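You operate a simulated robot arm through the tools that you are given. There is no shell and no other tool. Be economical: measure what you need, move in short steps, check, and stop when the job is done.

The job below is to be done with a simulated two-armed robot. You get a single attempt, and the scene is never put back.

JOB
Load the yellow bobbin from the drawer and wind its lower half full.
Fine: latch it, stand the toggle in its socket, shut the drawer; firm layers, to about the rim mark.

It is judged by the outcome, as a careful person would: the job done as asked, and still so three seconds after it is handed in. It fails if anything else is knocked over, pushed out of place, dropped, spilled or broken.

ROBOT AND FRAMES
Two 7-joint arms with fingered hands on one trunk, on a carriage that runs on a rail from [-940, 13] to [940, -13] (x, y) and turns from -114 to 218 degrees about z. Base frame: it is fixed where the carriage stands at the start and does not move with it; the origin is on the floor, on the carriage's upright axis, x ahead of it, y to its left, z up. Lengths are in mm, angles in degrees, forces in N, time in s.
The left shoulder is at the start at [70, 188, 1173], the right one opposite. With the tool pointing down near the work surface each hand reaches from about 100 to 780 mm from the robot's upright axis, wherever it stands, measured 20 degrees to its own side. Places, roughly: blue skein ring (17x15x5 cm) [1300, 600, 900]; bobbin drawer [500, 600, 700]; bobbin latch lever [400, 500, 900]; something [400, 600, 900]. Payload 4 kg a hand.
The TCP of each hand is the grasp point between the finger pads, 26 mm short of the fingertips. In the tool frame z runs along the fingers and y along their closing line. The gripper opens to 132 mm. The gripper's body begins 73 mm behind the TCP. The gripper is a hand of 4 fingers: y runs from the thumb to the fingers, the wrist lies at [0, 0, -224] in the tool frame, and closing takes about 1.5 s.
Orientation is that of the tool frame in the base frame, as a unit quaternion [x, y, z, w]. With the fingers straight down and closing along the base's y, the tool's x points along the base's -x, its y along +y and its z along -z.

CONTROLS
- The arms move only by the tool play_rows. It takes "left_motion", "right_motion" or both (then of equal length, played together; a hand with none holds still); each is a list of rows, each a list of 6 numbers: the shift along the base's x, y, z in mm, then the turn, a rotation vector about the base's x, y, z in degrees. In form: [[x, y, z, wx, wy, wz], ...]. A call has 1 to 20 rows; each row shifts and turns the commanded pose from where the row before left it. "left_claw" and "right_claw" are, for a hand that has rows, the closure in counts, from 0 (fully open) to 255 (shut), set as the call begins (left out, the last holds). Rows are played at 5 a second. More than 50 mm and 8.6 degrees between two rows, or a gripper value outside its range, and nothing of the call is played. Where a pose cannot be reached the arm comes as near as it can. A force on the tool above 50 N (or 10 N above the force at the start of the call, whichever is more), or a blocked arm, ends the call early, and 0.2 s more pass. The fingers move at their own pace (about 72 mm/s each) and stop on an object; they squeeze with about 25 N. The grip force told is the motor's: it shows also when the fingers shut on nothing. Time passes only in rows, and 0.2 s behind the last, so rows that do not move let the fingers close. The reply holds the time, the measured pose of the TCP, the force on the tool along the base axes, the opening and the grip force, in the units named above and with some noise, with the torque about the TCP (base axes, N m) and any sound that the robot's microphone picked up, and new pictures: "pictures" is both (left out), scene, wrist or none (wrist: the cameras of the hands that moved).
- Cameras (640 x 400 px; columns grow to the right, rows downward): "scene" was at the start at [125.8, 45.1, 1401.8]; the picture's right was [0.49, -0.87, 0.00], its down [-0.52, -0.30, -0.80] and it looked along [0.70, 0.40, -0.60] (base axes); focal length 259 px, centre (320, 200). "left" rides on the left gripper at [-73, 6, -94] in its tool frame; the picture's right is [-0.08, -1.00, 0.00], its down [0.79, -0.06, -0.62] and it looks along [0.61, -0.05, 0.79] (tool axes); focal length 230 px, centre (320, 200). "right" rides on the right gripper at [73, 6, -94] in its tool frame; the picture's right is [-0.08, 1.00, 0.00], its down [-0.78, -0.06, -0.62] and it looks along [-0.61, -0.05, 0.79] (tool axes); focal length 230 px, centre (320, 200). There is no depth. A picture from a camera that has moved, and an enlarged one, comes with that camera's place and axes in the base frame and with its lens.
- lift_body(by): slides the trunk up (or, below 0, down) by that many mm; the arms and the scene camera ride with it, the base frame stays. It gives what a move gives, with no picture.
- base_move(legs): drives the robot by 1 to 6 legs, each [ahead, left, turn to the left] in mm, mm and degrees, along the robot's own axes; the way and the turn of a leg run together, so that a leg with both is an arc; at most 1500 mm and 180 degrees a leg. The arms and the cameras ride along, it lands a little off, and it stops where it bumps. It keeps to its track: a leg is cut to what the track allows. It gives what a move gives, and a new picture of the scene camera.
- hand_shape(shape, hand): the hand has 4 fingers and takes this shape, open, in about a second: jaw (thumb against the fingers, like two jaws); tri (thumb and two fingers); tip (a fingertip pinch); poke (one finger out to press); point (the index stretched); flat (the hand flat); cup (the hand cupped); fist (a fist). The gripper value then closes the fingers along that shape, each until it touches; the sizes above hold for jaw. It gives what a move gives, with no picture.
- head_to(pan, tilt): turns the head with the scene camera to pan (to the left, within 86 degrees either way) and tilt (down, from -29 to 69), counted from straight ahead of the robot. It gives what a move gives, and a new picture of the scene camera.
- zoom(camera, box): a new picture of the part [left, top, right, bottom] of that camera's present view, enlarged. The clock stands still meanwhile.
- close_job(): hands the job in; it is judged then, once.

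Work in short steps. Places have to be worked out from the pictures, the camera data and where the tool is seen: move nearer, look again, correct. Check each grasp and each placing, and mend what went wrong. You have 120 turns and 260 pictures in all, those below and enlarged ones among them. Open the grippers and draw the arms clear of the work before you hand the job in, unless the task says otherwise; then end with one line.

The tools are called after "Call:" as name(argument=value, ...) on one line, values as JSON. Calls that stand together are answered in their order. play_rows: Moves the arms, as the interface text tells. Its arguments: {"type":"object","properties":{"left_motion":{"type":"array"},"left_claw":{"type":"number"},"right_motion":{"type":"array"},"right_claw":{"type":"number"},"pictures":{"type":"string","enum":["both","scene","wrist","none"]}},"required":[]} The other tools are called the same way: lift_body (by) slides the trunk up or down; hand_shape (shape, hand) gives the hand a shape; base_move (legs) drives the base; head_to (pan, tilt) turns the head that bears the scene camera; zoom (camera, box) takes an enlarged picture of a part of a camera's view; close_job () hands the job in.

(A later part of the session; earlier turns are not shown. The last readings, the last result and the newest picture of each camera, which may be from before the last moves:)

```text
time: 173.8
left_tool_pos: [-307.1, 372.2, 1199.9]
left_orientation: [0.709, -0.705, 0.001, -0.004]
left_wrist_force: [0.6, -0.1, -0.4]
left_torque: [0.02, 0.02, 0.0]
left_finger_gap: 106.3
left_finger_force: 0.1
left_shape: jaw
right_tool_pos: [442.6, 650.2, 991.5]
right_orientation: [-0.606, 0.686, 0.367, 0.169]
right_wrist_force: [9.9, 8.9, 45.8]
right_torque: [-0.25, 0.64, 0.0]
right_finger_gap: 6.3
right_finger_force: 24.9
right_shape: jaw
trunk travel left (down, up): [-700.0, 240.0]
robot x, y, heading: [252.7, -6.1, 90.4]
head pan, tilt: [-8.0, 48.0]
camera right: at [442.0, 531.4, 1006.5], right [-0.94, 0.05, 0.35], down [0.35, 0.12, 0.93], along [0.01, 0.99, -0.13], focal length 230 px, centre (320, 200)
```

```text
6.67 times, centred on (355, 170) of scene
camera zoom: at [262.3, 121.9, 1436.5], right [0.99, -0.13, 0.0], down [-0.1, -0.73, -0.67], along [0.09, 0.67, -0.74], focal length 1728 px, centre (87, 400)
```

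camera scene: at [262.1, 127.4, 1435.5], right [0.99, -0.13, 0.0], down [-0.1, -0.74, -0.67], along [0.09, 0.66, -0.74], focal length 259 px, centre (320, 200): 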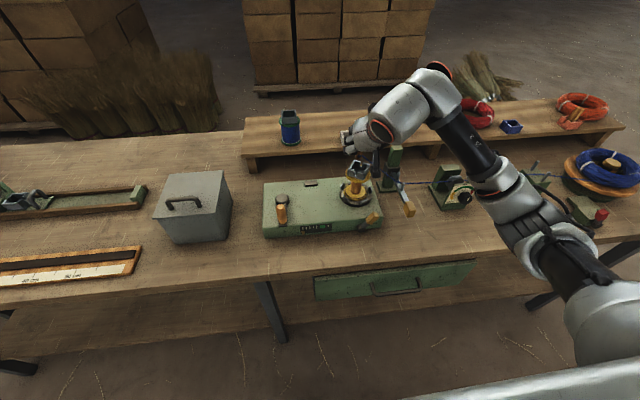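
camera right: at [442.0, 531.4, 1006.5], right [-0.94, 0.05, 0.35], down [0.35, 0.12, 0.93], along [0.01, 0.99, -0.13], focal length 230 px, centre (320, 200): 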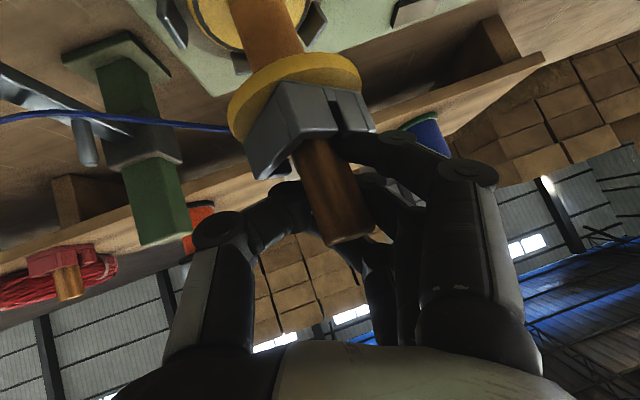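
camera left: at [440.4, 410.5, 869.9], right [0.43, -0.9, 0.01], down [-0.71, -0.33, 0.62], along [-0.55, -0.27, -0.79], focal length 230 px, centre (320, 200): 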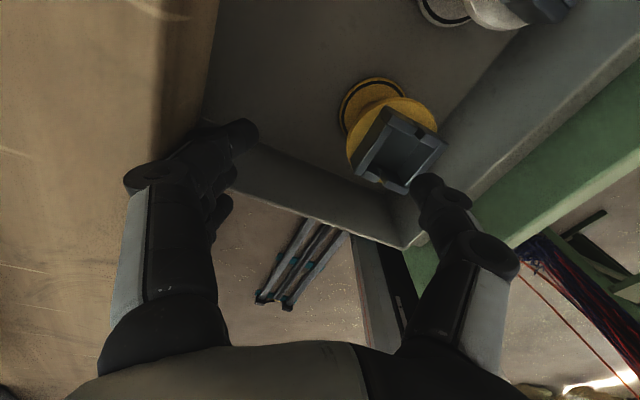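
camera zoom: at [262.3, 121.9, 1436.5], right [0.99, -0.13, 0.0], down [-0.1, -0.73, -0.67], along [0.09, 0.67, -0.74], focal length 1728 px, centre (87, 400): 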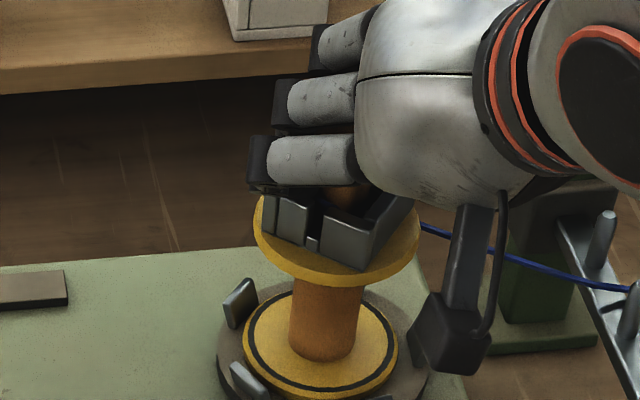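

Firm contact (46 N) – the peg stands on the cup floor. Relieve 3 mm and open the fingers.

Call:
play_rows(right_motion=[[0, 0, 2, 0, 0, 0], [0, 0, 1.5, 0, 0, 0], [0, 0, 0, 0, 0, 0]], pictures="none")

Call:
play_rows(right_motion=[[0, 0, 0, 0, 0, 0], [0, 0, 0, 0, 0, 0], [0, 0, 0, 0, 0, 0], [0, 0, 0, 0, 0, 0], [0, 0, 0, 0, 0, 0]], right_claw=160, pictures="wrist")

Call:
zoom(camera="scene", box=[320, 140, 390, 200])

```text
time: 174.6
left_tool_pos: [-307.0, 373.7, 1199.6]
left_orientation: [0.71, -0.705, 0.002, -0.004]
left_wrist_force: [0.3, 0.4, -0.5]
left_torque: [0.03, 0.0, -0.03]
left_finger_gap: 106.3
left_finger_force: 0.0
left_shape: jaw
right_tool_pos: [442.4, 649.9, 991.1]
right_orientation: [-0.606, 0.687, 0.364, 0.169]
right_wrist_force: [9.7, 7.6, 38.3]
right_torque: [-0.23, 0.49, 0.03]
right_finger_gap: 6.5
right_finger_force: 24.7
right_shape: jaw
trunk travel left (down, up): [-700.0, 240.0]
robot x, y, heading: [253.7, -2.2, 90.3]
head pan, tilt: [-8.0, 48.0]
```

```text
time: 175.8
left_tool_pos: [-308.6, 372.0, 1197.9]
left_orientation: [0.71, -0.704, 0.002, -0.004]
left_wrist_force: [0.2, -0.2, 0.5]
left_torque: [-0.04, -0.01, -0.01]
left_finger_gap: 106.0
left_finger_force: 0.1
left_shape: jaw
right_tool_pos: [441.1, 648.4, 989.9]
right_orientation: [-0.607, 0.687, 0.363, 0.169]
right_wrist_force: [2.2, 1.2, 37.1]
right_torque: [-0.24, 0.47, -0.06]
right_finger_gap: 37.1
right_finger_force: 0.0
right_shape: jaw
trunk travel left (down, up): [-700.0, 240.0]
robot x, y, heading: [252.9, -1.6, 90.4]
head pan, tilt: [-8.0, 48.0]
camera right: at [441.0, 530.3, 1006.9], right [-0.94, 0.05, 0.35], down [0.35, 0.12, 0.93], along [0.01, 0.99, -0.14], focal length 230 px, centre (320, 200)
```

right: 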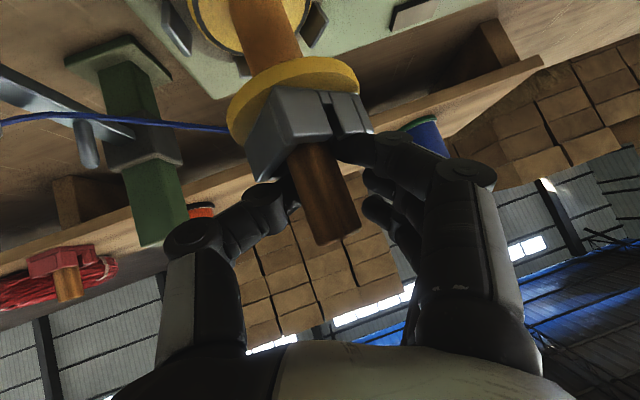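

```text
6.67 times, centred on (355, 170) of scene
camera zoom: at [261.3, 122.1, 1436.1], right [0.99, -0.13, 0.0], down [-0.1, -0.73, -0.67], along [0.09, 0.67, -0.74], focal length 1728 px, centre (87, 400)
```

zoom: 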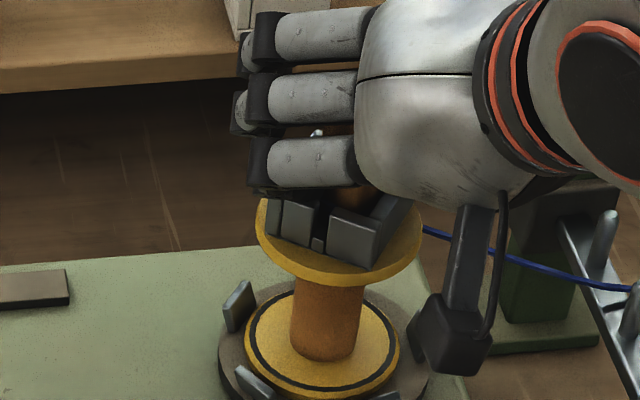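

The peg now stands free and upright in the cup; one finger rests on the rim. Open a bit more and lift straight up, checking.

Call:
play_rows(right_motion=[[0, 0, 3, 0, 0, 0], [0, 0, 4, 0, 0, 0], [0, 0, 6, 0, 0, 0], [0, 0, 10, 0, 0, 0], [0, 0, 15, 0, 0, 0], [0, 0, 15, 0, 0, 0], [0, 0, 15, 0, 0, 0], [0, -20, 20, 0, 0, 0], [0, 0, 0, 0, 0, 0]], right_claw=130, pictures="wrist")

Call:
zoom(camera="scene", box=[320, 130, 400, 210])

```text
time: 177.8
left_tool_pos: [-307.3, 377.8, 1197.7]
left_orientation: [0.71, -0.704, 0.003, -0.003]
left_wrist_force: [-0.2, 0.4, 0.0]
left_torque: [-0.04, -0.01, 0.04]
left_finger_gap: 106.1
left_finger_force: 0.1
left_shape: jaw
right_tool_pos: [442.5, 630.8, 1075.8]
right_orientation: [-0.607, 0.688, 0.361, 0.166]
right_wrist_force: [0.0, -0.5, 0.0]
right_torque: [0.01, 0.02, 0.02]
right_finger_gap: 64.0
right_finger_force: 0.1
right_shape: jaw
trunk travel left (down, up): [-700.0, 240.0]
robot x, y, heading: [255.5, -3.3, 90.3]
head pan, tilt: [-8.0, 48.0]
camera right: at [441.4, 513.1, 1093.0], right [-0.94, 0.06, 0.35], down [0.35, 0.13, 0.93], along [0.01, 0.99, -0.14], focal length 230 px, centre (320, 200)
```

right: 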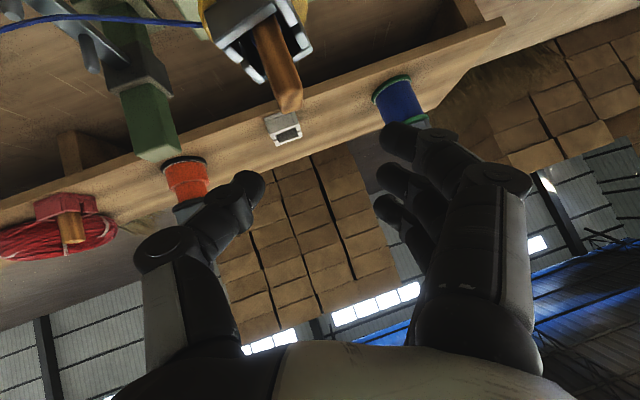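

```text
5.00 times, centred on (360, 170) of scene
camera zoom: at [262.2, 127.3, 1435.5], right [0.99, -0.13, 0.0], down [-0.1, -0.74, -0.67], along [0.09, 0.66, -0.74], focal length 1296 px, centre (120, 350)
```

zoom: 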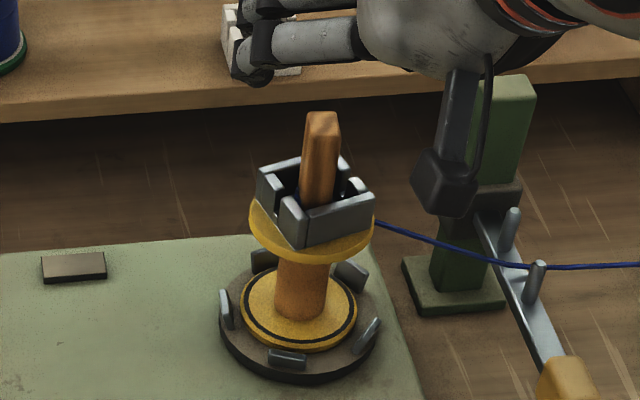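

The toggle stands in its socket. Now I draw the right hand back, undo its roll, and study the panel, guide arm and tension dial.

Call:
play_rows(right_motion=[[0, -35, 10, 0, -6, 0], [0, -35, 10, 0, -6, 0], [0, -35, 0, 0, -5, 0], [0, -35, 0, 0, 0, 0], [0, -35, 0, 0, 0, 0], [0, 0, 0, 0, 0, 0]], pictures="scene")

Call:
zoom(camera="scene", box=[255, 170, 395, 250])

Call:
zoom(camera="right", box=[0, 0, 320, 200])

```text
time: 179.2
left_tool_pos: [-307.2, 376.9, 1198.2]
left_orientation: [0.71, -0.704, 0.003, -0.002]
left_wrist_force: [-0.4, -0.2, 0.7]
left_torque: [0.01, 0.03, -0.02]
left_finger_gap: 105.9
left_finger_force: 0.0
left_shape: jaw
right_tool_pos: [443.3, 456.1, 1095.2]
right_orientation: [-0.654, 0.655, 0.268, 0.266]
right_wrist_force: [-0.1, -0.2, 0.1]
right_torque: [-0.01, 0.04, -0.01]
right_finger_gap: 64.1
right_finger_force: 0.0
right_shape: jaw
trunk travel left (down, up): [-700.0, 240.0]
robot x, y, heading: [250.9, -1.7, 90.6]
head pan, tilt: [-8.0, 48.0]
camera scene: at [262.5, 127.2, 1435.5], right [0.99, -0.13, 0.0], down [-0.1, -0.74, -0.67], along [0.09, 0.66, -0.74], focal length 259 px, centre (320, 200)
```

scene: 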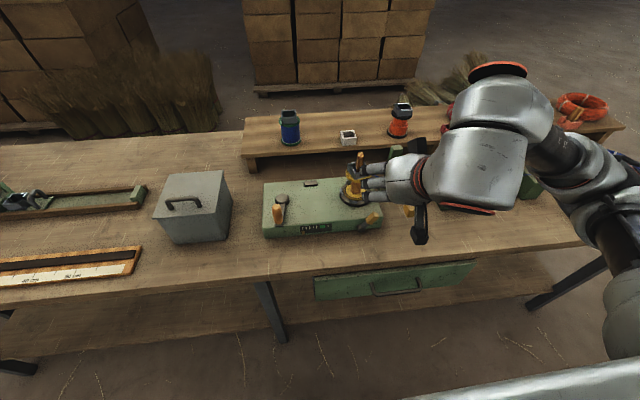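

```text
4.57 times, centred on (325, 210) of scene
camera zoom: at [262.5, 127.2, 1435.5], right [0.99, -0.13, 0.0], down [-0.1, -0.74, -0.67], along [0.09, 0.66, -0.74], focal length 1185 px, centre (297, 154)
```

zoom: 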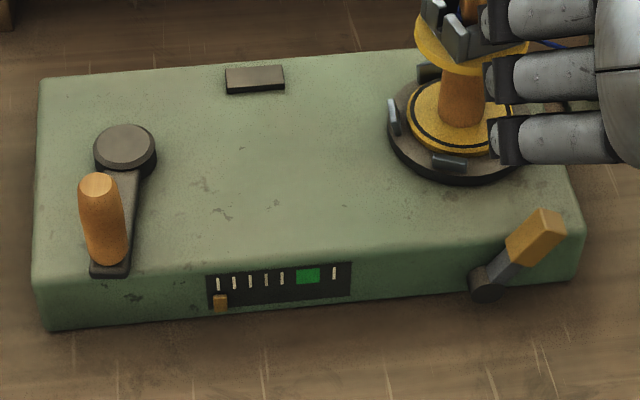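

```text
2.00 times, centred on (160, 100) of right
camera zoom: at [437.0, 336.3, 1111.9], right [-1.0, 0.06, 0.06], down [0.06, 0.13, 0.99], along [0.05, 0.99, -0.13], focal length 460 px, centre (640, 400)
```

zoom: 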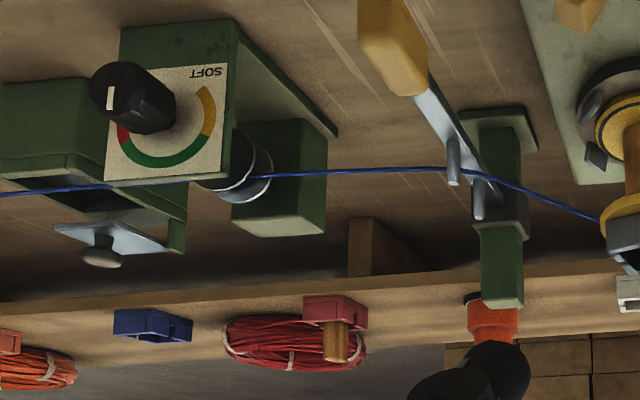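

Counter panel: pointer at zero, green block is the target. Next the tension dial: I drive to x≈520 so I can see and reach it.

Call:
base_move(legs=[[0, -270, 0]])

Call:
head_to(pan=-15, tilt=52)

Call:
zoom(camera="right", box=[160, 0, 400, 160])

Call:
zoom(camera="scene", box=[300, 110, 440, 210])

```text
time: 181.1
left_tool_pos: [-39.8, 373.1, 1196.7]
left_orientation: [0.71, -0.704, 0.004, -0.004]
left_wrist_force: [0.8, 0.2, 0.4]
left_torque: [-0.02, -0.02, -0.02]
left_finger_gap: 106.3
left_finger_force: 0.0
left_shape: jaw
right_tool_pos: [709.4, 451.0, 1097.7]
right_orientation: [-0.654, 0.656, 0.267, 0.267]
right_wrist_force: [-0.2, 0.3, -0.1]
right_torque: [0.02, -0.01, -0.03]
right_finger_gap: 64.2
right_finger_force: 0.0
right_shape: jaw
trunk travel left (down, up): [-700.0, 240.0]
robot x, y, heading: [519.3, -8.1, 90.4]
head pan, tilt: [-8.0, 48.0]
camera scene: at [530.0, 123.0, 1435.6], right [0.99, -0.13, 0.0], down [-0.1, -0.74, -0.67], along [0.09, 0.66, -0.74], focal length 259 px, centre (320, 200)
```

scene: 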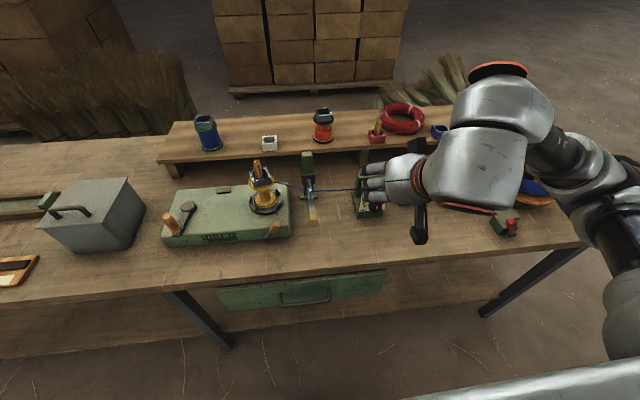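

```text
time: 181.8
left_tool_pos: [-38.5, 373.4, 1197.4]
left_orientation: [0.71, -0.704, 0.002, -0.003]
left_wrist_force: [0.3, 0.6, -0.5]
left_torque: [-0.01, 0.02, 0.01]
left_finger_gap: 106.3
left_finger_force: 0.1
left_shape: jaw
right_tool_pos: [711.9, 451.3, 1095.2]
right_orientation: [-0.654, 0.655, 0.268, 0.266]
right_wrist_force: [0.1, 0.8, -0.1]
right_torque: [-0.04, 0.0, 0.01]
right_finger_gap: 64.0
right_finger_force: 0.1
right_shape: jaw
trunk travel left (down, up): [-700.0, 240.0]
robot x, y, heading: [521.8, -11.9, 90.6]
head pan, tilt: [-15.0, 52.0]
camera scene: at [540.6, 117.6, 1430.2], right [0.97, -0.25, 0.0], down [-0.2, -0.76, -0.62], along [0.15, 0.6, -0.79], focal length 259 px, centre (320, 200)
```

scene: 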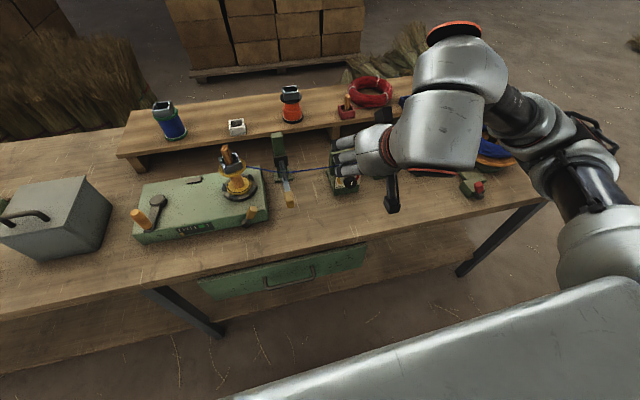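

```text
2.50 times, centred on (280, 80) of right
camera zoom: at [706.2, 332.8, 1112.0], right [-1.0, 0.06, 0.06], down [0.06, 0.13, 0.99], along [0.05, 0.99, -0.13], focal length 575 px, centre (420, 500)
```

zoom: 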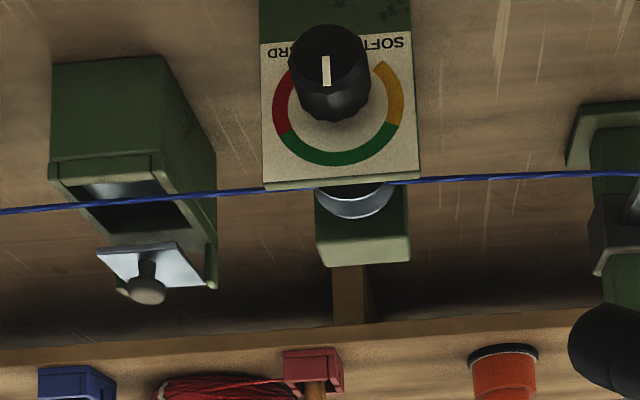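

```text
4.00 times, centred on (370, 160) of scene
camera zoom: at [540.6, 117.6, 1430.2], right [0.97, -0.25, 0.0], down [-0.2, -0.76, -0.62], along [0.15, 0.6, -0.79], focal length 1037 px, centre (120, 360)
```

zoom: 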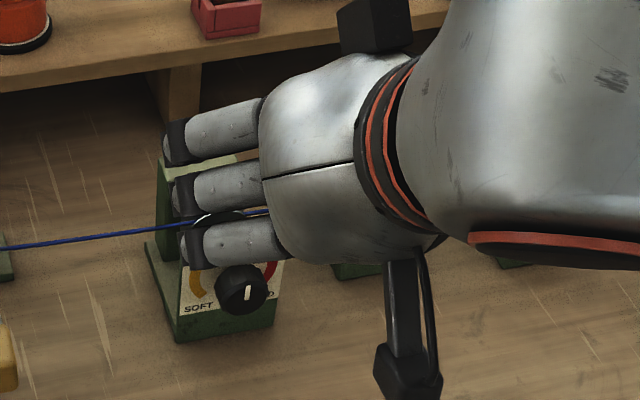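

Dial: SOFT (yellow) left, HARD (red) right, green on top – the knob's mark already points up into green, i.e. firm. The guide arm sits low (z≈870), level with the lower half. Next the crank: drive to x≈70 and turn the right hand so it closes along y.

Call:
base_move(legs=[[0, 450, 0]])

Call:
play_rows(right_motion=[[0, 0, 0, -7.5, 0, 0], [0, 0, 0, -7.5, 0, 0], [0, 0, 0, -7.5, 0, 0], [0, 0, 0, -7.5, 0, 0], [0, 0, 0, -7.5, 0, 0], [0, 0, 0, -7.5, 0, 0], [0, 0, 0, 0, 0, 8.2], [0, 0, 0, 0, 0, 8.2], [0, 0, 0, 0, 0, 8.2], [0, 0, 0, 0, 0, 8.2], [0, 0, 0, 0, 0, 8.2], [0, 0, 0, 0, 0, 8.2], [0, 0, 0, 0, 0, 8.2], [0, 0, 0, 0, 0, 8.2], [0, 0, 0, 0, 0, 8.2], [0, 0, 0, 0, 0, 8.2], [0, 0, 0, 0, 0, 8]], right_claw=110, pictures="none")

Call:
play_rows(right_motion=[[-5, 10, -10, 7, 0, 0], [-5, 10, -10, 7, 0, 0], [-5, 10, -10, 7, 0, 0], [-5, 10, -10, 7, 0, 0], [0, 0, 0, 0, 0, 0]], pictures="wrist")

Call:
head_to(pan=-8, tilt=52)

```text
time: 184.5
left_tool_pos: [-494.5, 383.6, 1197.5]
left_orientation: [0.707, -0.707, 0.002, -0.002]
left_wrist_force: [0.2, 1.0, 0.0]
left_torque: [0.0, 0.01, 0.0]
left_finger_gap: 106.2
left_finger_force: 0.1
left_shape: jaw
right_tool_pos: [254.7, 455.3, 1096.8]
right_orientation: [-0.652, 0.657, 0.267, 0.268]
right_wrist_force: [-0.1, -0.4, 0.1]
right_torque: [0.03, 0.0, -0.02]
right_finger_gap: 64.0
right_finger_force: 0.1
right_shape: jaw
trunk travel left (down, up): [-700.0, 240.0]
robot x, y, heading: [64.2, -2.2, 90.2]
head pan, tilt: [-15.0, 52.0]
camera scene: at [82.3, 123.9, 1430.2], right [0.97, -0.26, 0.0], down [-0.2, -0.76, -0.62], along [0.16, 0.59, -0.79], focal length 259 px, centre (320, 200)
```

scene: 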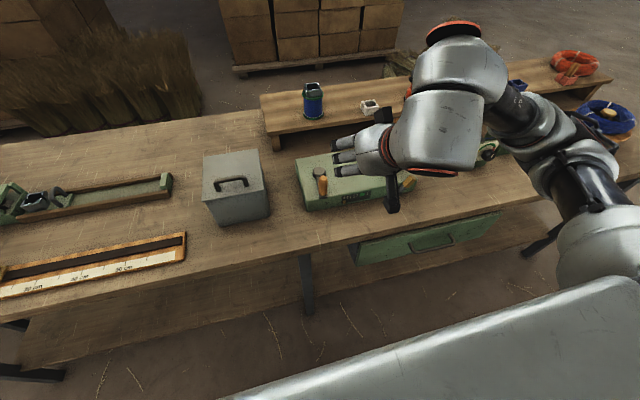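

```text
time: 188.1
left_tool_pos: [-494.4, 382.1, 1197.6]
left_orientation: [-0.707, 0.707, -0.002, 0.003]
left_wrist_force: [0.0, -0.2, -0.3]
left_torque: [0.01, 0.04, 0.03]
left_finger_gap: 105.9
left_finger_force: 0.0
left_shape: jaw
right_tool_pos: [255.6, 456.4, 1095.3]
right_orientation: [1.0, -0.003, 0.005, -0.002]
right_wrist_force: [-0.2, 0.3, 0.2]
right_torque: [0.01, 0.0, 0.0]
right_finger_gap: 74.4
right_finger_force: 0.0
right_shape: jaw
trunk travel left (down, up): [-700.0, 240.0]
robot x, y, heading: [63.7, -2.4, 90.2]
head pan, tilt: [-15.0, 52.0]
```

```text
time: 189.3
left_tool_pos: [-495.1, 383.0, 1198.4]
left_orientation: [-0.707, 0.707, -0.003, 0.002]
left_wrist_force: [-0.3, 0.3, 0.1]
left_torque: [0.0, -0.01, 0.02]
left_finger_gap: 106.4
left_finger_force: 0.0
left_shape: jaw
right_tool_pos: [234.7, 496.8, 1056.5]
right_orientation: [0.97, -0.004, 0.003, -0.244]
right_wrist_force: [-0.5, -0.5, -0.4]
right_torque: [-0.01, 0.0, -0.03]
right_finger_gap: 74.4
right_finger_force: 0.1
right_shape: jaw
trunk travel left (down, up): [-700.0, 240.0]
robot x, y, heading: [58.4, 0.1, 89.9]
head pan, tilt: [-15.0, 52.0]
camera right: at [306.9, 445.4, 1135.4], right [-0.08, -0.88, -0.47], down [-0.79, -0.23, 0.57], along [-0.61, 0.42, -0.67], focal length 230 px, centre (320, 200)
```

right: 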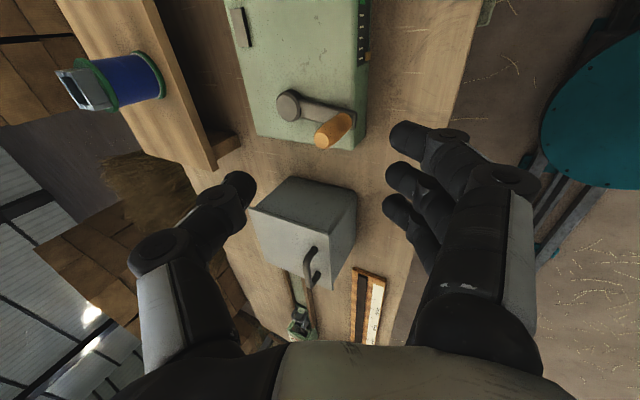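

```text
time: 190.0
left_tool_pos: [-494.8, 383.1, 1197.8]
left_orientation: [-0.706, 0.708, -0.003, 0.003]
left_wrist_force: [-0.7, 0.0, -0.6]
left_torque: [-0.02, -0.02, 0.0]
left_finger_gap: 106.0
left_finger_force: 0.1
left_shape: jaw
right_tool_pos: [234.8, 495.4, 1056.1]
right_orientation: [0.97, -0.004, 0.003, -0.243]
right_wrist_force: [0.1, 0.3, 1.2]
right_torque: [0.0, 0.01, 0.02]
right_finger_gap: 74.4
right_finger_force: 0.0
right_shape: jaw
trunk travel left (down, up): [-700.0, 240.0]
robot x, y, heading: [64.6, -2.4, 90.1]
head pan, tilt: [-8.0, 52.0]
camera scene: at [72.5, 125.7, 1430.2], right [0.99, -0.14, 0.0], down [-0.11, -0.78, -0.62], along [0.08, 0.61, -0.79], focal length 259 px, centre (320, 200)
```

scene: 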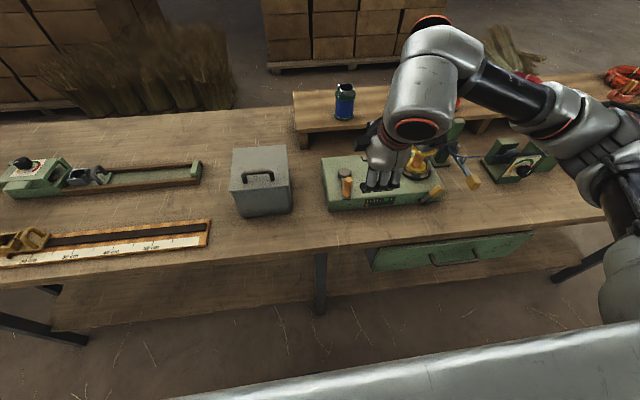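

Handle is at ≈(212, 557), z 870–945; crank axis ≈(225, 638), radius ≈80. I bring the hand upright over the handle and lower onto it.

Call:
play_rows(right_motion=[[-6, 15, 0, -7, 0, 0], [-6, 15, 0, -7, 0, 0], [-6, 15, 0, -7, 0, 0], [-5, 16, 0, -7, 0, 0], [0, 0, -25, 0, 0, 0], [0, 0, -25, 0, 0, 0], [0, 0, 0, 0, 0, 0]], pictures="wrist")

Call:
zoom(camera="scene", box=[310, 130, 410, 220])

```text
time: 191.6
left_tool_pos: [-494.5, 382.8, 1198.2]
left_orientation: [-0.707, 0.707, -0.003, 0.003]
left_wrist_force: [-0.1, 0.0, -0.4]
left_torque: [0.0, 0.02, -0.01]
left_finger_gap: 106.4
left_finger_force: 0.0
left_shape: jaw
right_tool_pos: [211.8, 558.2, 1005.1]
right_orientation: [1.0, -0.004, 0.006, -0.002]
right_wrist_force: [0.8, 0.0, -0.6]
right_torque: [0.01, 0.01, 0.01]
right_finger_gap: 74.6
right_finger_force: 0.0
right_shape: jaw
trunk travel left (down, up): [-700.0, 240.0]
robot x, y, heading: [63.1, -1.8, 90.3]
head pan, tilt: [-8.0, 52.0]
camera right: at [284.4, 549.7, 1099.3], right [-0.08, -1.0, 0.0], down [-0.79, 0.06, 0.61], along [-0.61, 0.05, -0.79], focal length 230 px, centre (320, 200)
```

right: 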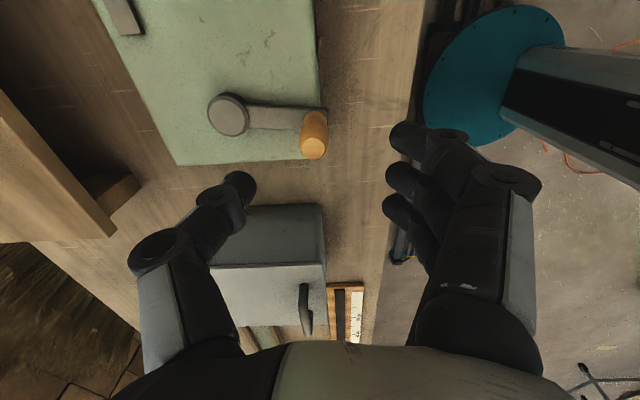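

```text
4.44 times, centred on (360, 175) of scene
camera zoom: at [72.0, 125.6, 1430.2], right [0.99, -0.14, 0.0], down [-0.11, -0.78, -0.62], along [0.08, 0.61, -0.79], focal length 1152 px, centre (142, 311)
```

zoom: 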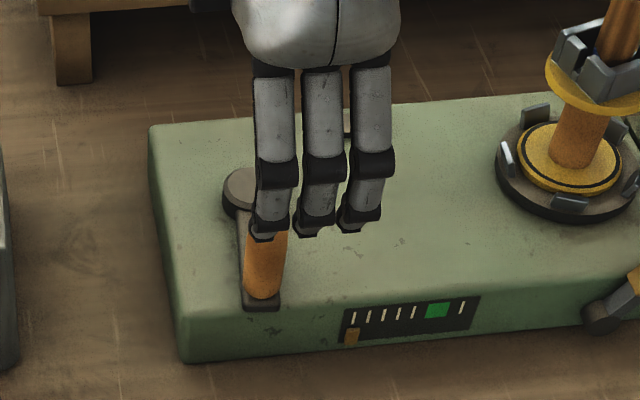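

Aligned within a few mm (handle slightly to −x). Lower to z≈918 and close on the handle.

Call:
play_rows(right_motion=[[-4, 1, -30, 0, 0, 0], [0, 0, -30, 0, 0, 0], [0, 0, -27, 0, 0, 0], [0, 0, 0, 0, 0, 0]], pictures="wrist")

Call:
play_rows(right_motion=[[0, 0, 0, 0, 0, 0], [0, 0, 0, 0, 0, 0], [0, 0, 0, 0, 0, 0], [0, 0, 0, 0, 0, 0], [0, 0, 0, 0, 0, 0]], right_claw=255, pictures="wrist")

```text
time: 192.6
left_tool_pos: [-494.8, 383.4, 1197.6]
left_orientation: [-0.707, 0.707, -0.003, 0.003]
left_wrist_force: [-0.1, -0.1, 0.0]
left_torque: [0.0, 0.04, -0.02]
left_finger_gap: 106.1
left_finger_force: 0.1
left_shape: jaw
right_tool_pos: [207.2, 558.0, 919.1]
right_orientation: [1.0, -0.003, 0.005, -0.002]
right_wrist_force: [-0.4, -0.5, -0.5]
right_torque: [0.03, 0.0, 0.01]
right_finger_gap: 74.7
right_finger_force: 0.1
right_shape: jaw
trunk travel left (down, up): [-700.0, 240.0]
robot x, y, heading: [63.4, -3.3, 90.0]
head pan, tilt: [-8.0, 52.0]
camera right: at [281.1, 551.1, 1013.0], right [-0.08, -1.0, 0.0], down [-0.79, 0.06, 0.61], along [-0.61, 0.06, -0.79], focal length 230 px, centre (320, 200)
```

right: 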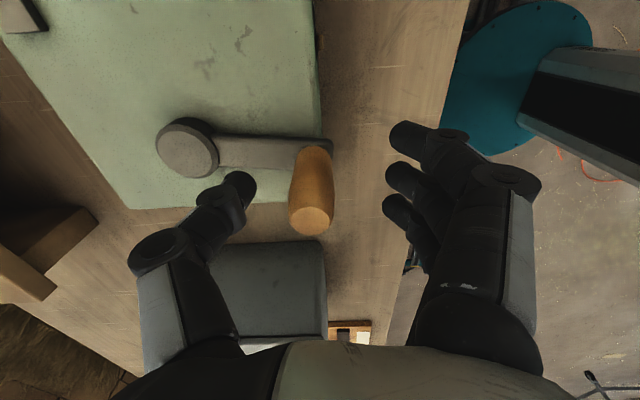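

```text
time: 193.8
left_tool_pos: [-495.3, 383.6, 1196.3]
left_orientation: [0.707, -0.707, 0.003, -0.002]
left_wrist_force: [-0.6, 0.8, -0.5]
left_torque: [0.01, 0.0, -0.01]
left_finger_gap: 106.3
left_finger_force: 0.1
left_shape: jaw
right_tool_pos: [208.2, 560.9, 918.4]
right_orientation: [1.0, -0.003, 0.005, -0.003]
right_wrist_force: [0.4, 12.5, 0.4]
right_torque: [0.15, 0.01, 0.0]
right_finger_gap: 8.0
right_finger_force: 24.8
right_shape: jaw
trunk travel left (down, up): [-700.0, 240.0]
robot x, y, heading: [63.2, 4.3, 90.1]
head pan, tilt: [-8.0, 52.0]
camera right: at [281.5, 552.8, 1012.9], right [-0.09, -1.0, -0.01], down [-0.79, 0.06, 0.61], along [-0.61, 0.06, -0.79], focal length 230 px, centre (320, 200)
```

right: 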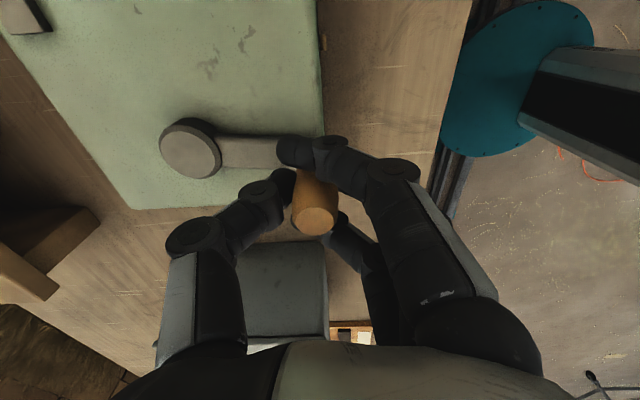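

Handle gripped; crank axis confirmed at (226.5, 638). I turn it clockwise by 120° as a test, watching force and the panel.

Call:
play_rows(right_motion=[[-25.6, 10.7, 0, 0, 0, 0], [-20.5, 18.8, 0, 0, 0, 0], [-12.7, 24.7, 0, 0, 0, 0], [-3.6, 27.5, 0, 0, 0, 0], [6, 27.1, 0, 0, 0, 0], [15, 23.5, 0, 0, 0, 0]], pictures="wrist")

Call:
zoom(camera="scene", box=[310, 110, 470, 220])

```text
time: 195.2
left_tool_pos: [-497.2, 382.2, 1198.7]
left_orientation: [0.709, -0.706, 0.003, -0.002]
left_wrist_force: [0.6, 0.8, 0.2]
left_torque: [0.05, 0.06, 0.01]
left_finger_gap: 106.2
left_finger_force: 0.1
left_shape: jaw
right_tool_pos: [146.8, 685.9, 922.2]
right_orientation: [1.0, 0.005, -0.005, -0.007]
right_wrist_force: [-29.6, 14.4, -4.2]
right_torque: [0.13, -0.11, -0.2]
right_finger_gap: 6.9
right_finger_force: 24.9
right_shape: jaw
trunk travel left (down, up): [-700.0, 240.0]
robot x, y, heading: [60.6, -3.8, 90.3]
head pan, tilt: [-8.0, 52.0]
stopped in row 6 (right hand): the force on the tool passed its limit at 52 N (the readings are from after the stop); the commanded pose is now the measured one
camera right: at [221.5, 678.6, 1014.2], right [-0.07, -1.0, -0.01], down [-0.78, 0.04, 0.62], along [-0.62, 0.05, -0.78], focal length 230 px, centre (320, 200)
```

right: 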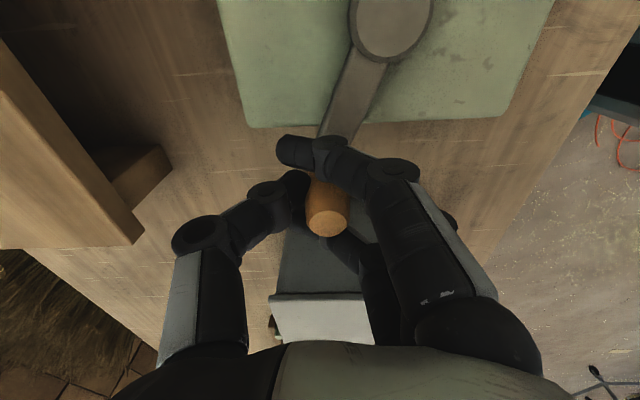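

```text
3.64 times, centred on (390, 165) of scene
camera zoom: at [71.6, 128.3, 1429.9], right [0.99, -0.13, 0.0], down [-0.1, -0.78, -0.61], along [0.08, 0.61, -0.79], focal length 943 px, centre (66, 327)
```

zoom: 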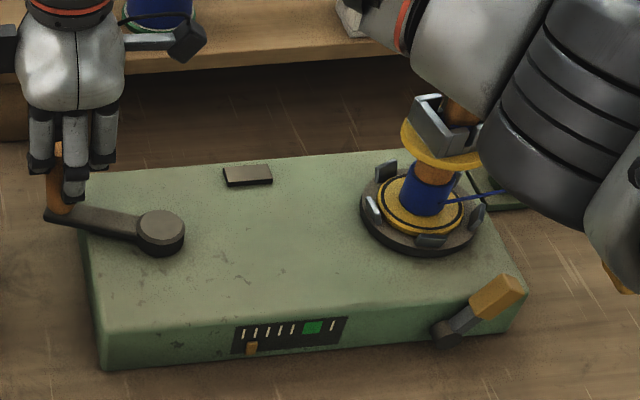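

The crank turns and the lower half is already taking blue thread; pointer advanced slightly. The 52 N came from my circle being too small; refit: centre ≈(222, 645), r≈85. Continue clockwise in a shorter arc.

Call:
play_rows(right_motion=[[18.4, 23.1, 0, 0, 0, 0], [25.1, 15.4, 0, 0, 0, 0], [29, 5.9, 0, 0, 0, 0], [29.2, -4.4, 0, 0, 0, 0], [25.9, -14.1, 0, 0, 0, 0], [19.6, -22.1, 0, 0, 0, 0]], pictures="wrist")

Call:
zoom(camera="scene", box=[310, 110, 470, 220])

```text
time: 196.6
left_tool_pos: [-496.4, 379.4, 1196.9]
left_orientation: [0.708, -0.706, 0.003, -0.002]
left_wrist_force: [0.2, 0.5, -0.2]
left_torque: [0.03, 0.03, -0.02]
left_finger_gap: 106.2
left_finger_force: 0.1
left_shape: jaw
right_tool_pos: [301.4, 686.2, 921.4]
right_orientation: [1.0, 0.002, 0.001, -0.004]
right_wrist_force: [4.1, -0.4, 7.7]
right_torque: [-0.04, -0.06, -0.01]
right_finger_gap: 7.1
right_finger_force: 25.1
right_shape: jaw
trunk travel left (down, up): [-700.0, 240.0]
robot x, y, heading: [64.7, -1.8, 90.2]
head pan, tilt: [-8.0, 52.0]
camera right: at [374.9, 678.7, 1014.9], right [-0.07, -1.0, -0.01], down [-0.79, 0.05, 0.62], along [-0.61, 0.05, -0.79], focal length 230 px, centre (320, 200)
```

right: 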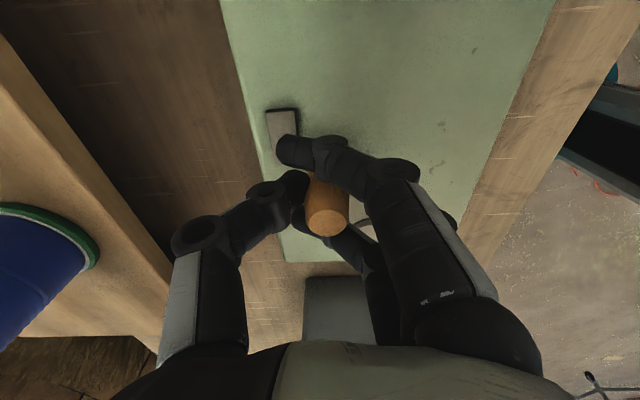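

```text
3.64 times, centred on (390, 165) of scene
camera zoom: at [71.6, 123.8, 1430.3], right [0.99, -0.13, 0.0], down [-0.11, -0.78, -0.62], along [0.08, 0.61, -0.79], focal length 943 px, centre (66, 327)
```

zoom: 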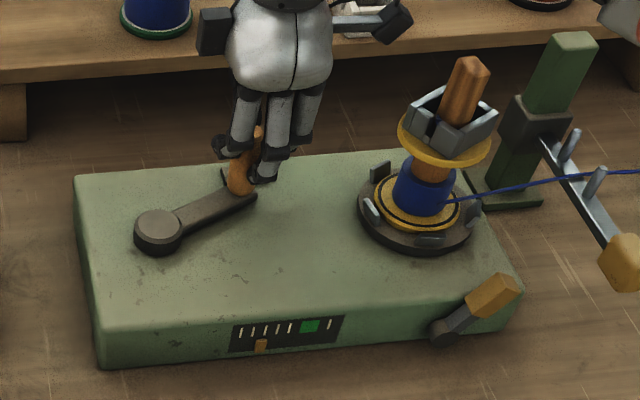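

Turning smoothly, the thread lays on the lower half; pointer is ~⅓ of the way to green. Continue 240°.

Call:
play_rows(right_motion=[[12.8, -27.5, 0, 0, 0, 0], [2.8, -29.5, 0, 0, 0, 0], [-9.4, -28, 0, 0, 0, 0], [-18.4, -23.1, 0, 0, 0, 0], [-25.1, -15.4, 0, 0, 0, 0], [-29, -5.9, 0, 0, 0, 0], [-29.2, 4.4, 0, 0, 0, 0], [-25.9, 14.1, 0, 0, 0, 0], [-19.6, 22.1, 0, 0, 0, 0], [-12.8, 27.5, 0, 0, 0, 0], [-2.8, 29.5, 0, 0, 0, 0], [9.4, 28, 0, 0, 0, 0]], pictures="none")

Call:
zoom(camera="scene", box=[310, 110, 470, 220])

Call:
zoom(camera="scene", box=[365, 185, 415, 215])

```text
time: 199.2
left_tool_pos: [-501.1, 380.5, 1195.6]
left_orientation: [0.709, -0.705, 0.005, -0.004]
left_wrist_force: [0.2, 0.5, 0.8]
left_torque: [-0.01, 0.02, 0.0]
left_finger_gap: 106.2
left_finger_force: 0.0
left_shape: jaw
right_tool_pos: [146.7, 683.7, 922.0]
right_orientation: [1.0, 0.003, 0.0, -0.006]
right_wrist_force: [-18.7, 6.4, 2.9]
right_torque: [-0.01, 0.08, -0.08]
right_finger_gap: 6.4
right_finger_force: 25.3
right_shape: jaw
trunk travel left (down, up): [-700.0, 240.0]
robot x, y, heading: [58.3, -2.7, 90.1]
head pan, tilt: [-8.0, 52.0]
```

```text
3.64 times, centred on (390, 165) of scene
camera zoom: at [67.4, 127.3, 1430.0], right [0.99, -0.13, 0.0], down [-0.1, -0.78, -0.62], along [0.08, 0.61, -0.79], focal length 943 px, centre (66, 327)
```

zoom: 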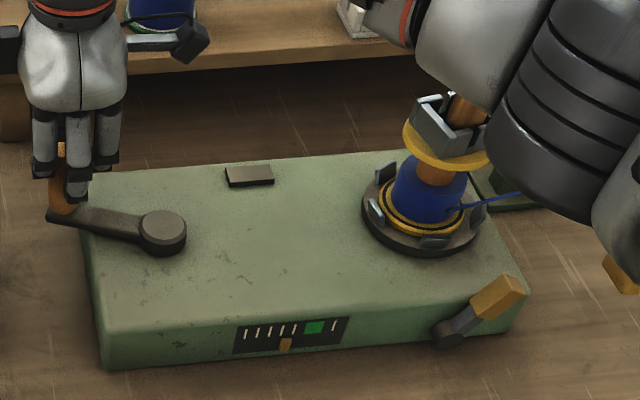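

```text
12.80 times, centred on (390, 200) of scene
camera zoom: at [67.4, 127.3, 1430.0], right [0.99, -0.13, 0.0], down [-0.1, -0.78, -0.62], along [0.08, 0.61, -0.79], focal length 3318 px, centre (-576, 200)
```

zoom: 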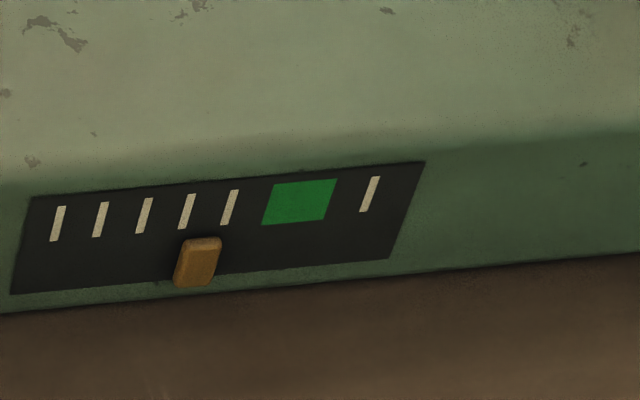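

Pointer now between the 4th and 5th ticks; green lies ~270° further. Another 200°, then check closely.

Call:
play_rows(right_motion=[[18.4, 25, 0, 0, 0, 0], [25.1, 15.4, 0, 0, 0, 0], [29, 5.9, 0, 0, 0, 0], [29.2, -4.4, 0, 0, 0, 0], [25.9, -14.1, 0, 0, 0, 0], [19.6, -22.1, 0, 0, 0, 0], [12.8, -27.5, 0, 0, 0, 0], [0.8, -29.5, 0, 0, 0, 0], [-9.4, -28, 0, 0, 0, 0], [-18.4, -23.1, 0, 0, 0, 0]], pictures="none")

Call:
zoom(camera="scene", box=[365, 185, 415, 215])

Call:
zoom(camera="scene", box=[400, 130, 460, 180])

```text
time: 201.4
left_tool_pos: [-500.1, 382.9, 1193.6]
left_orientation: [0.709, -0.705, 0.005, -0.003]
left_wrist_force: [0.3, -0.5, 0.7]
left_torque: [-0.01, -0.01, 0.0]
left_finger_gap: 106.3
left_finger_force: 0.0
left_shape: jaw
right_tool_pos: [281.0, 583.0, 920.5]
right_orientation: [1.0, 0.002, 0.001, -0.006]
right_wrist_force: [-14.4, 18.2, 7.1]
right_torque: [0.27, -0.06, -0.15]
right_finger_gap: 8.2
right_finger_force: 24.8
right_shape: jaw
trunk travel left (down, up): [-700.0, 240.0]
robot x, y, heading: [59.5, -1.7, 90.3]
head pan, tilt: [-8.0, 52.0]
```

```text
12.80 times, centred on (390, 200) of scene
camera zoom: at [67.4, 128.1, 1430.0], right [0.99, -0.13, 0.0], down [-0.1, -0.78, -0.61], along [0.08, 0.61, -0.79], focal length 3318 px, centre (-576, 200)
```

zoom: 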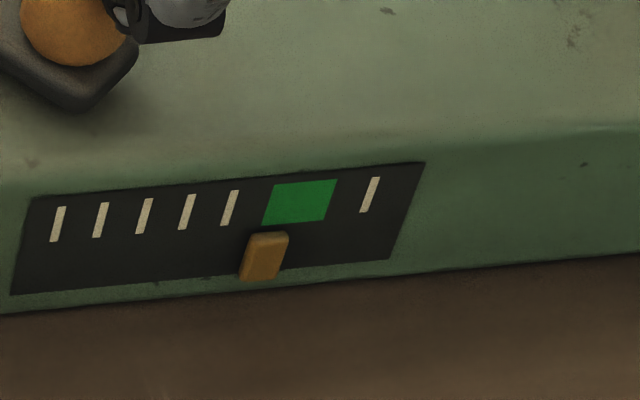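

```text
8.00 times, centred on (430, 155) of scene
camera zoom: at [67.4, 128.1, 1430.0], right [0.99, -0.13, 0.0], down [-0.1, -0.78, -0.61], along [0.08, 0.61, -0.79], focal length 2074 px, centre (-560, 560)
```

zoom: 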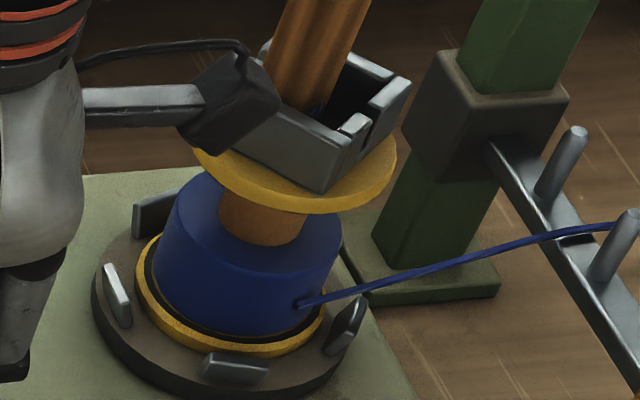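

Pointer has just entered green and the winding is almost at the black rim ring. About 65° more to the middle of green.

Call:
play_rows(right_motion=[[-25.1, -13, 0, 0, 0, 0], [-29, -5.9, 0, 0, 0, 0], [-29.2, 4.4, 0, 0, 0, 0], [0, 0, 0, 0, 0, 0]], pictures="none")

Call:
zoom(camera="scene", box=[365, 185, 415, 215])

Call:
zoom(camera="scene", box=[400, 130, 460, 180])

```text
time: 202.4
left_tool_pos: [-496.0, 380.4, 1198.3]
left_orientation: [0.708, -0.706, 0.002, -0.003]
left_wrist_force: [1.0, 0.6, -0.2]
left_torque: [0.01, 0.02, 0.0]
left_finger_gap: 106.1
left_finger_force: 0.1
left_shape: jaw
right_tool_pos: [202.7, 566.2, 920.8]
right_orientation: [1.0, 0.001, 0.0, -0.005]
right_wrist_force: [1.7, 5.7, 8.9]
right_torque: [0.05, -0.1, -0.06]
right_finger_gap: 8.4
right_finger_force: 25.1
right_shape: jaw
trunk travel left (down, up): [-700.0, 240.0]
robot x, y, heading: [59.9, -4.2, 90.6]
head pan, tilt: [-8.0, 52.0]
```

```text
12.80 times, centred on (390, 200) of scene
camera zoom: at [72.0, 125.4, 1430.2], right [0.99, -0.13, 0.0], down [-0.11, -0.78, -0.62], along [0.08, 0.61, -0.79], focal length 3318 px, centre (-576, 200)
```

zoom: 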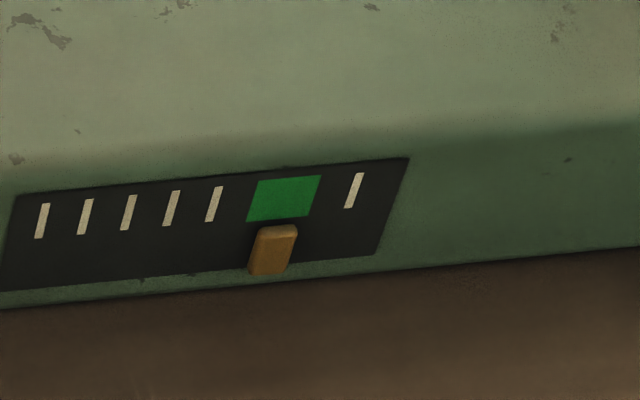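

```text
8.00 times, centred on (430, 155) of scene
camera zoom: at [72.0, 125.4, 1430.2], right [0.99, -0.13, 0.0], down [-0.11, -0.78, -0.62], along [0.08, 0.61, -0.79], focal length 2074 px, centre (-560, 560)
```

zoom: 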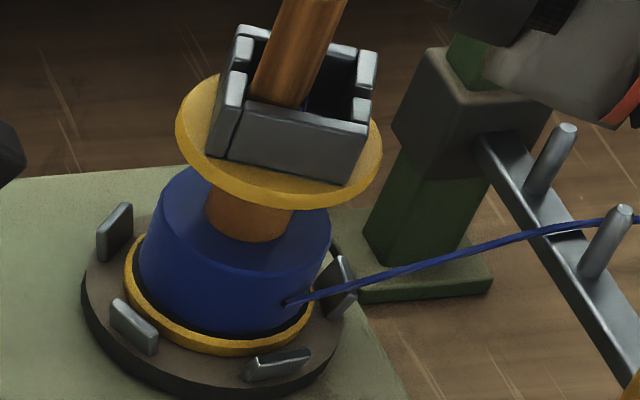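

Pointer is mid-green and the winding has reached the rim ring. Release the crank and withdraw upward.

Call:
play_rows(right_motion=[[0, 0, 0, 0, 0, 0], [0, 0, 0, 0, 0, 0], [0, 0, 0, 0, 0, 0], [0, 0, 0, 0, 0, 0], [0, 0, 0, 0, 0, 0]], right_claw=90, pictures="none")

Call:
play_rows(right_motion=[[0, 0, 15, 0, 0, 0], [0, 0, 25, 0, 0, 0], [0, 0, 40, 0, 0, 0], [0, 0, 40, 0, 0, 0], [0, 0, 40, 0, 0, 0], [0, -30, 20, 0, 0, 0], [0, -40, 0, 0, 0, 0], [0, -40, 0, 0, 0, 0], [0, -40, 0, 0, 0, 0]], right_claw=0, pictures="scene")

Call:
zoom(camera="scene", box=[320, 110, 480, 220])

Call:
zoom(camera="scene", box=[365, 185, 415, 215])

```text
time: 203.6
left_tool_pos: [-496.5, 381.8, 1198.9]
left_orientation: [0.708, -0.706, 0.003, -0.002]
left_wrist_force: [-0.4, 0.1, 0.2]
left_torque: [0.02, -0.01, -0.02]
left_finger_gap: 106.2
left_finger_force: 0.0
left_shape: jaw
right_tool_pos: [202.0, 566.8, 919.9]
right_orientation: [1.0, 0.001, 0.0, -0.005]
right_wrist_force: [0.1, -0.6, 0.7]
right_torque: [-0.01, 0.01, -0.02]
right_finger_gap: 85.5
right_finger_force: 0.0
right_shape: jaw
trunk travel left (down, up): [-700.0, 240.0]
robot x, y, heading: [61.0, 1.6, 90.3]
head pan, tilt: [-8.0, 52.0]
```

```text
time: 205.6
left_tool_pos: [-497.9, 379.6, 1198.7]
left_orientation: [0.708, -0.706, 0.002, -0.002]
left_wrist_force: [0.6, -0.3, 0.4]
left_torque: [0.06, 0.02, 0.0]
left_finger_gap: 106.4
left_finger_force: 0.1
left_shape: jaw
right_tool_pos: [200.6, 414.2, 1103.6]
right_orientation: [1.0, 0.002, 0.0, -0.006]
right_wrist_force: [0.4, 0.3, -0.1]
right_torque: [-0.01, 0.0, 0.0]
right_finger_gap: 131.9
right_finger_force: 0.1
right_shape: jaw
trunk travel left (down, up): [-700.0, 240.0]
robot x, y, heading: [59.5, -3.9, 90.3]
head pan, tilt: [-8.0, 52.0]
camera scene: at [71.3, 124.7, 1430.3], right [0.99, -0.13, 0.0], down [-0.11, -0.78, -0.62], along [0.08, 0.61, -0.79], focal length 259 px, centre (320, 200)
```

scene: 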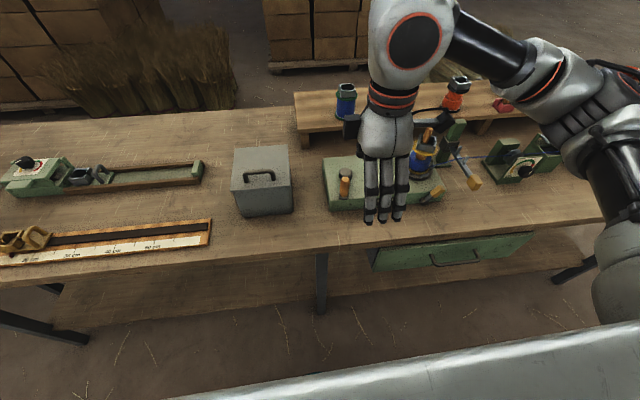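

```text
3.64 times, centred on (400, 165) of scene
camera zoom: at [71.3, 124.7, 1430.3], right [0.99, -0.13, 0.0], down [-0.11, -0.78, -0.62], along [0.08, 0.61, -0.79], focal length 943 px, centre (29, 327)
```

zoom: 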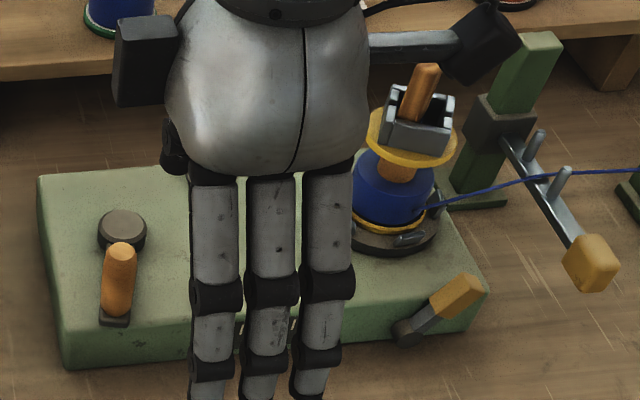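

```text
12.80 times, centred on (390, 200) of scene
camera zoom: at [71.3, 124.7, 1430.3], right [0.99, -0.13, 0.0], down [-0.11, -0.78, -0.62], along [0.08, 0.61, -0.79], focal length 3318 px, centre (-576, 200)
```

zoom: 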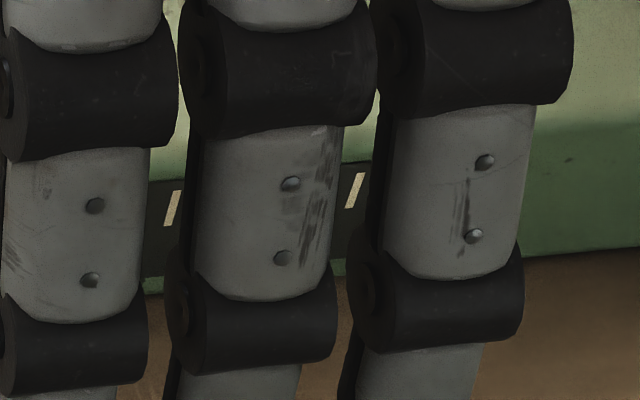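

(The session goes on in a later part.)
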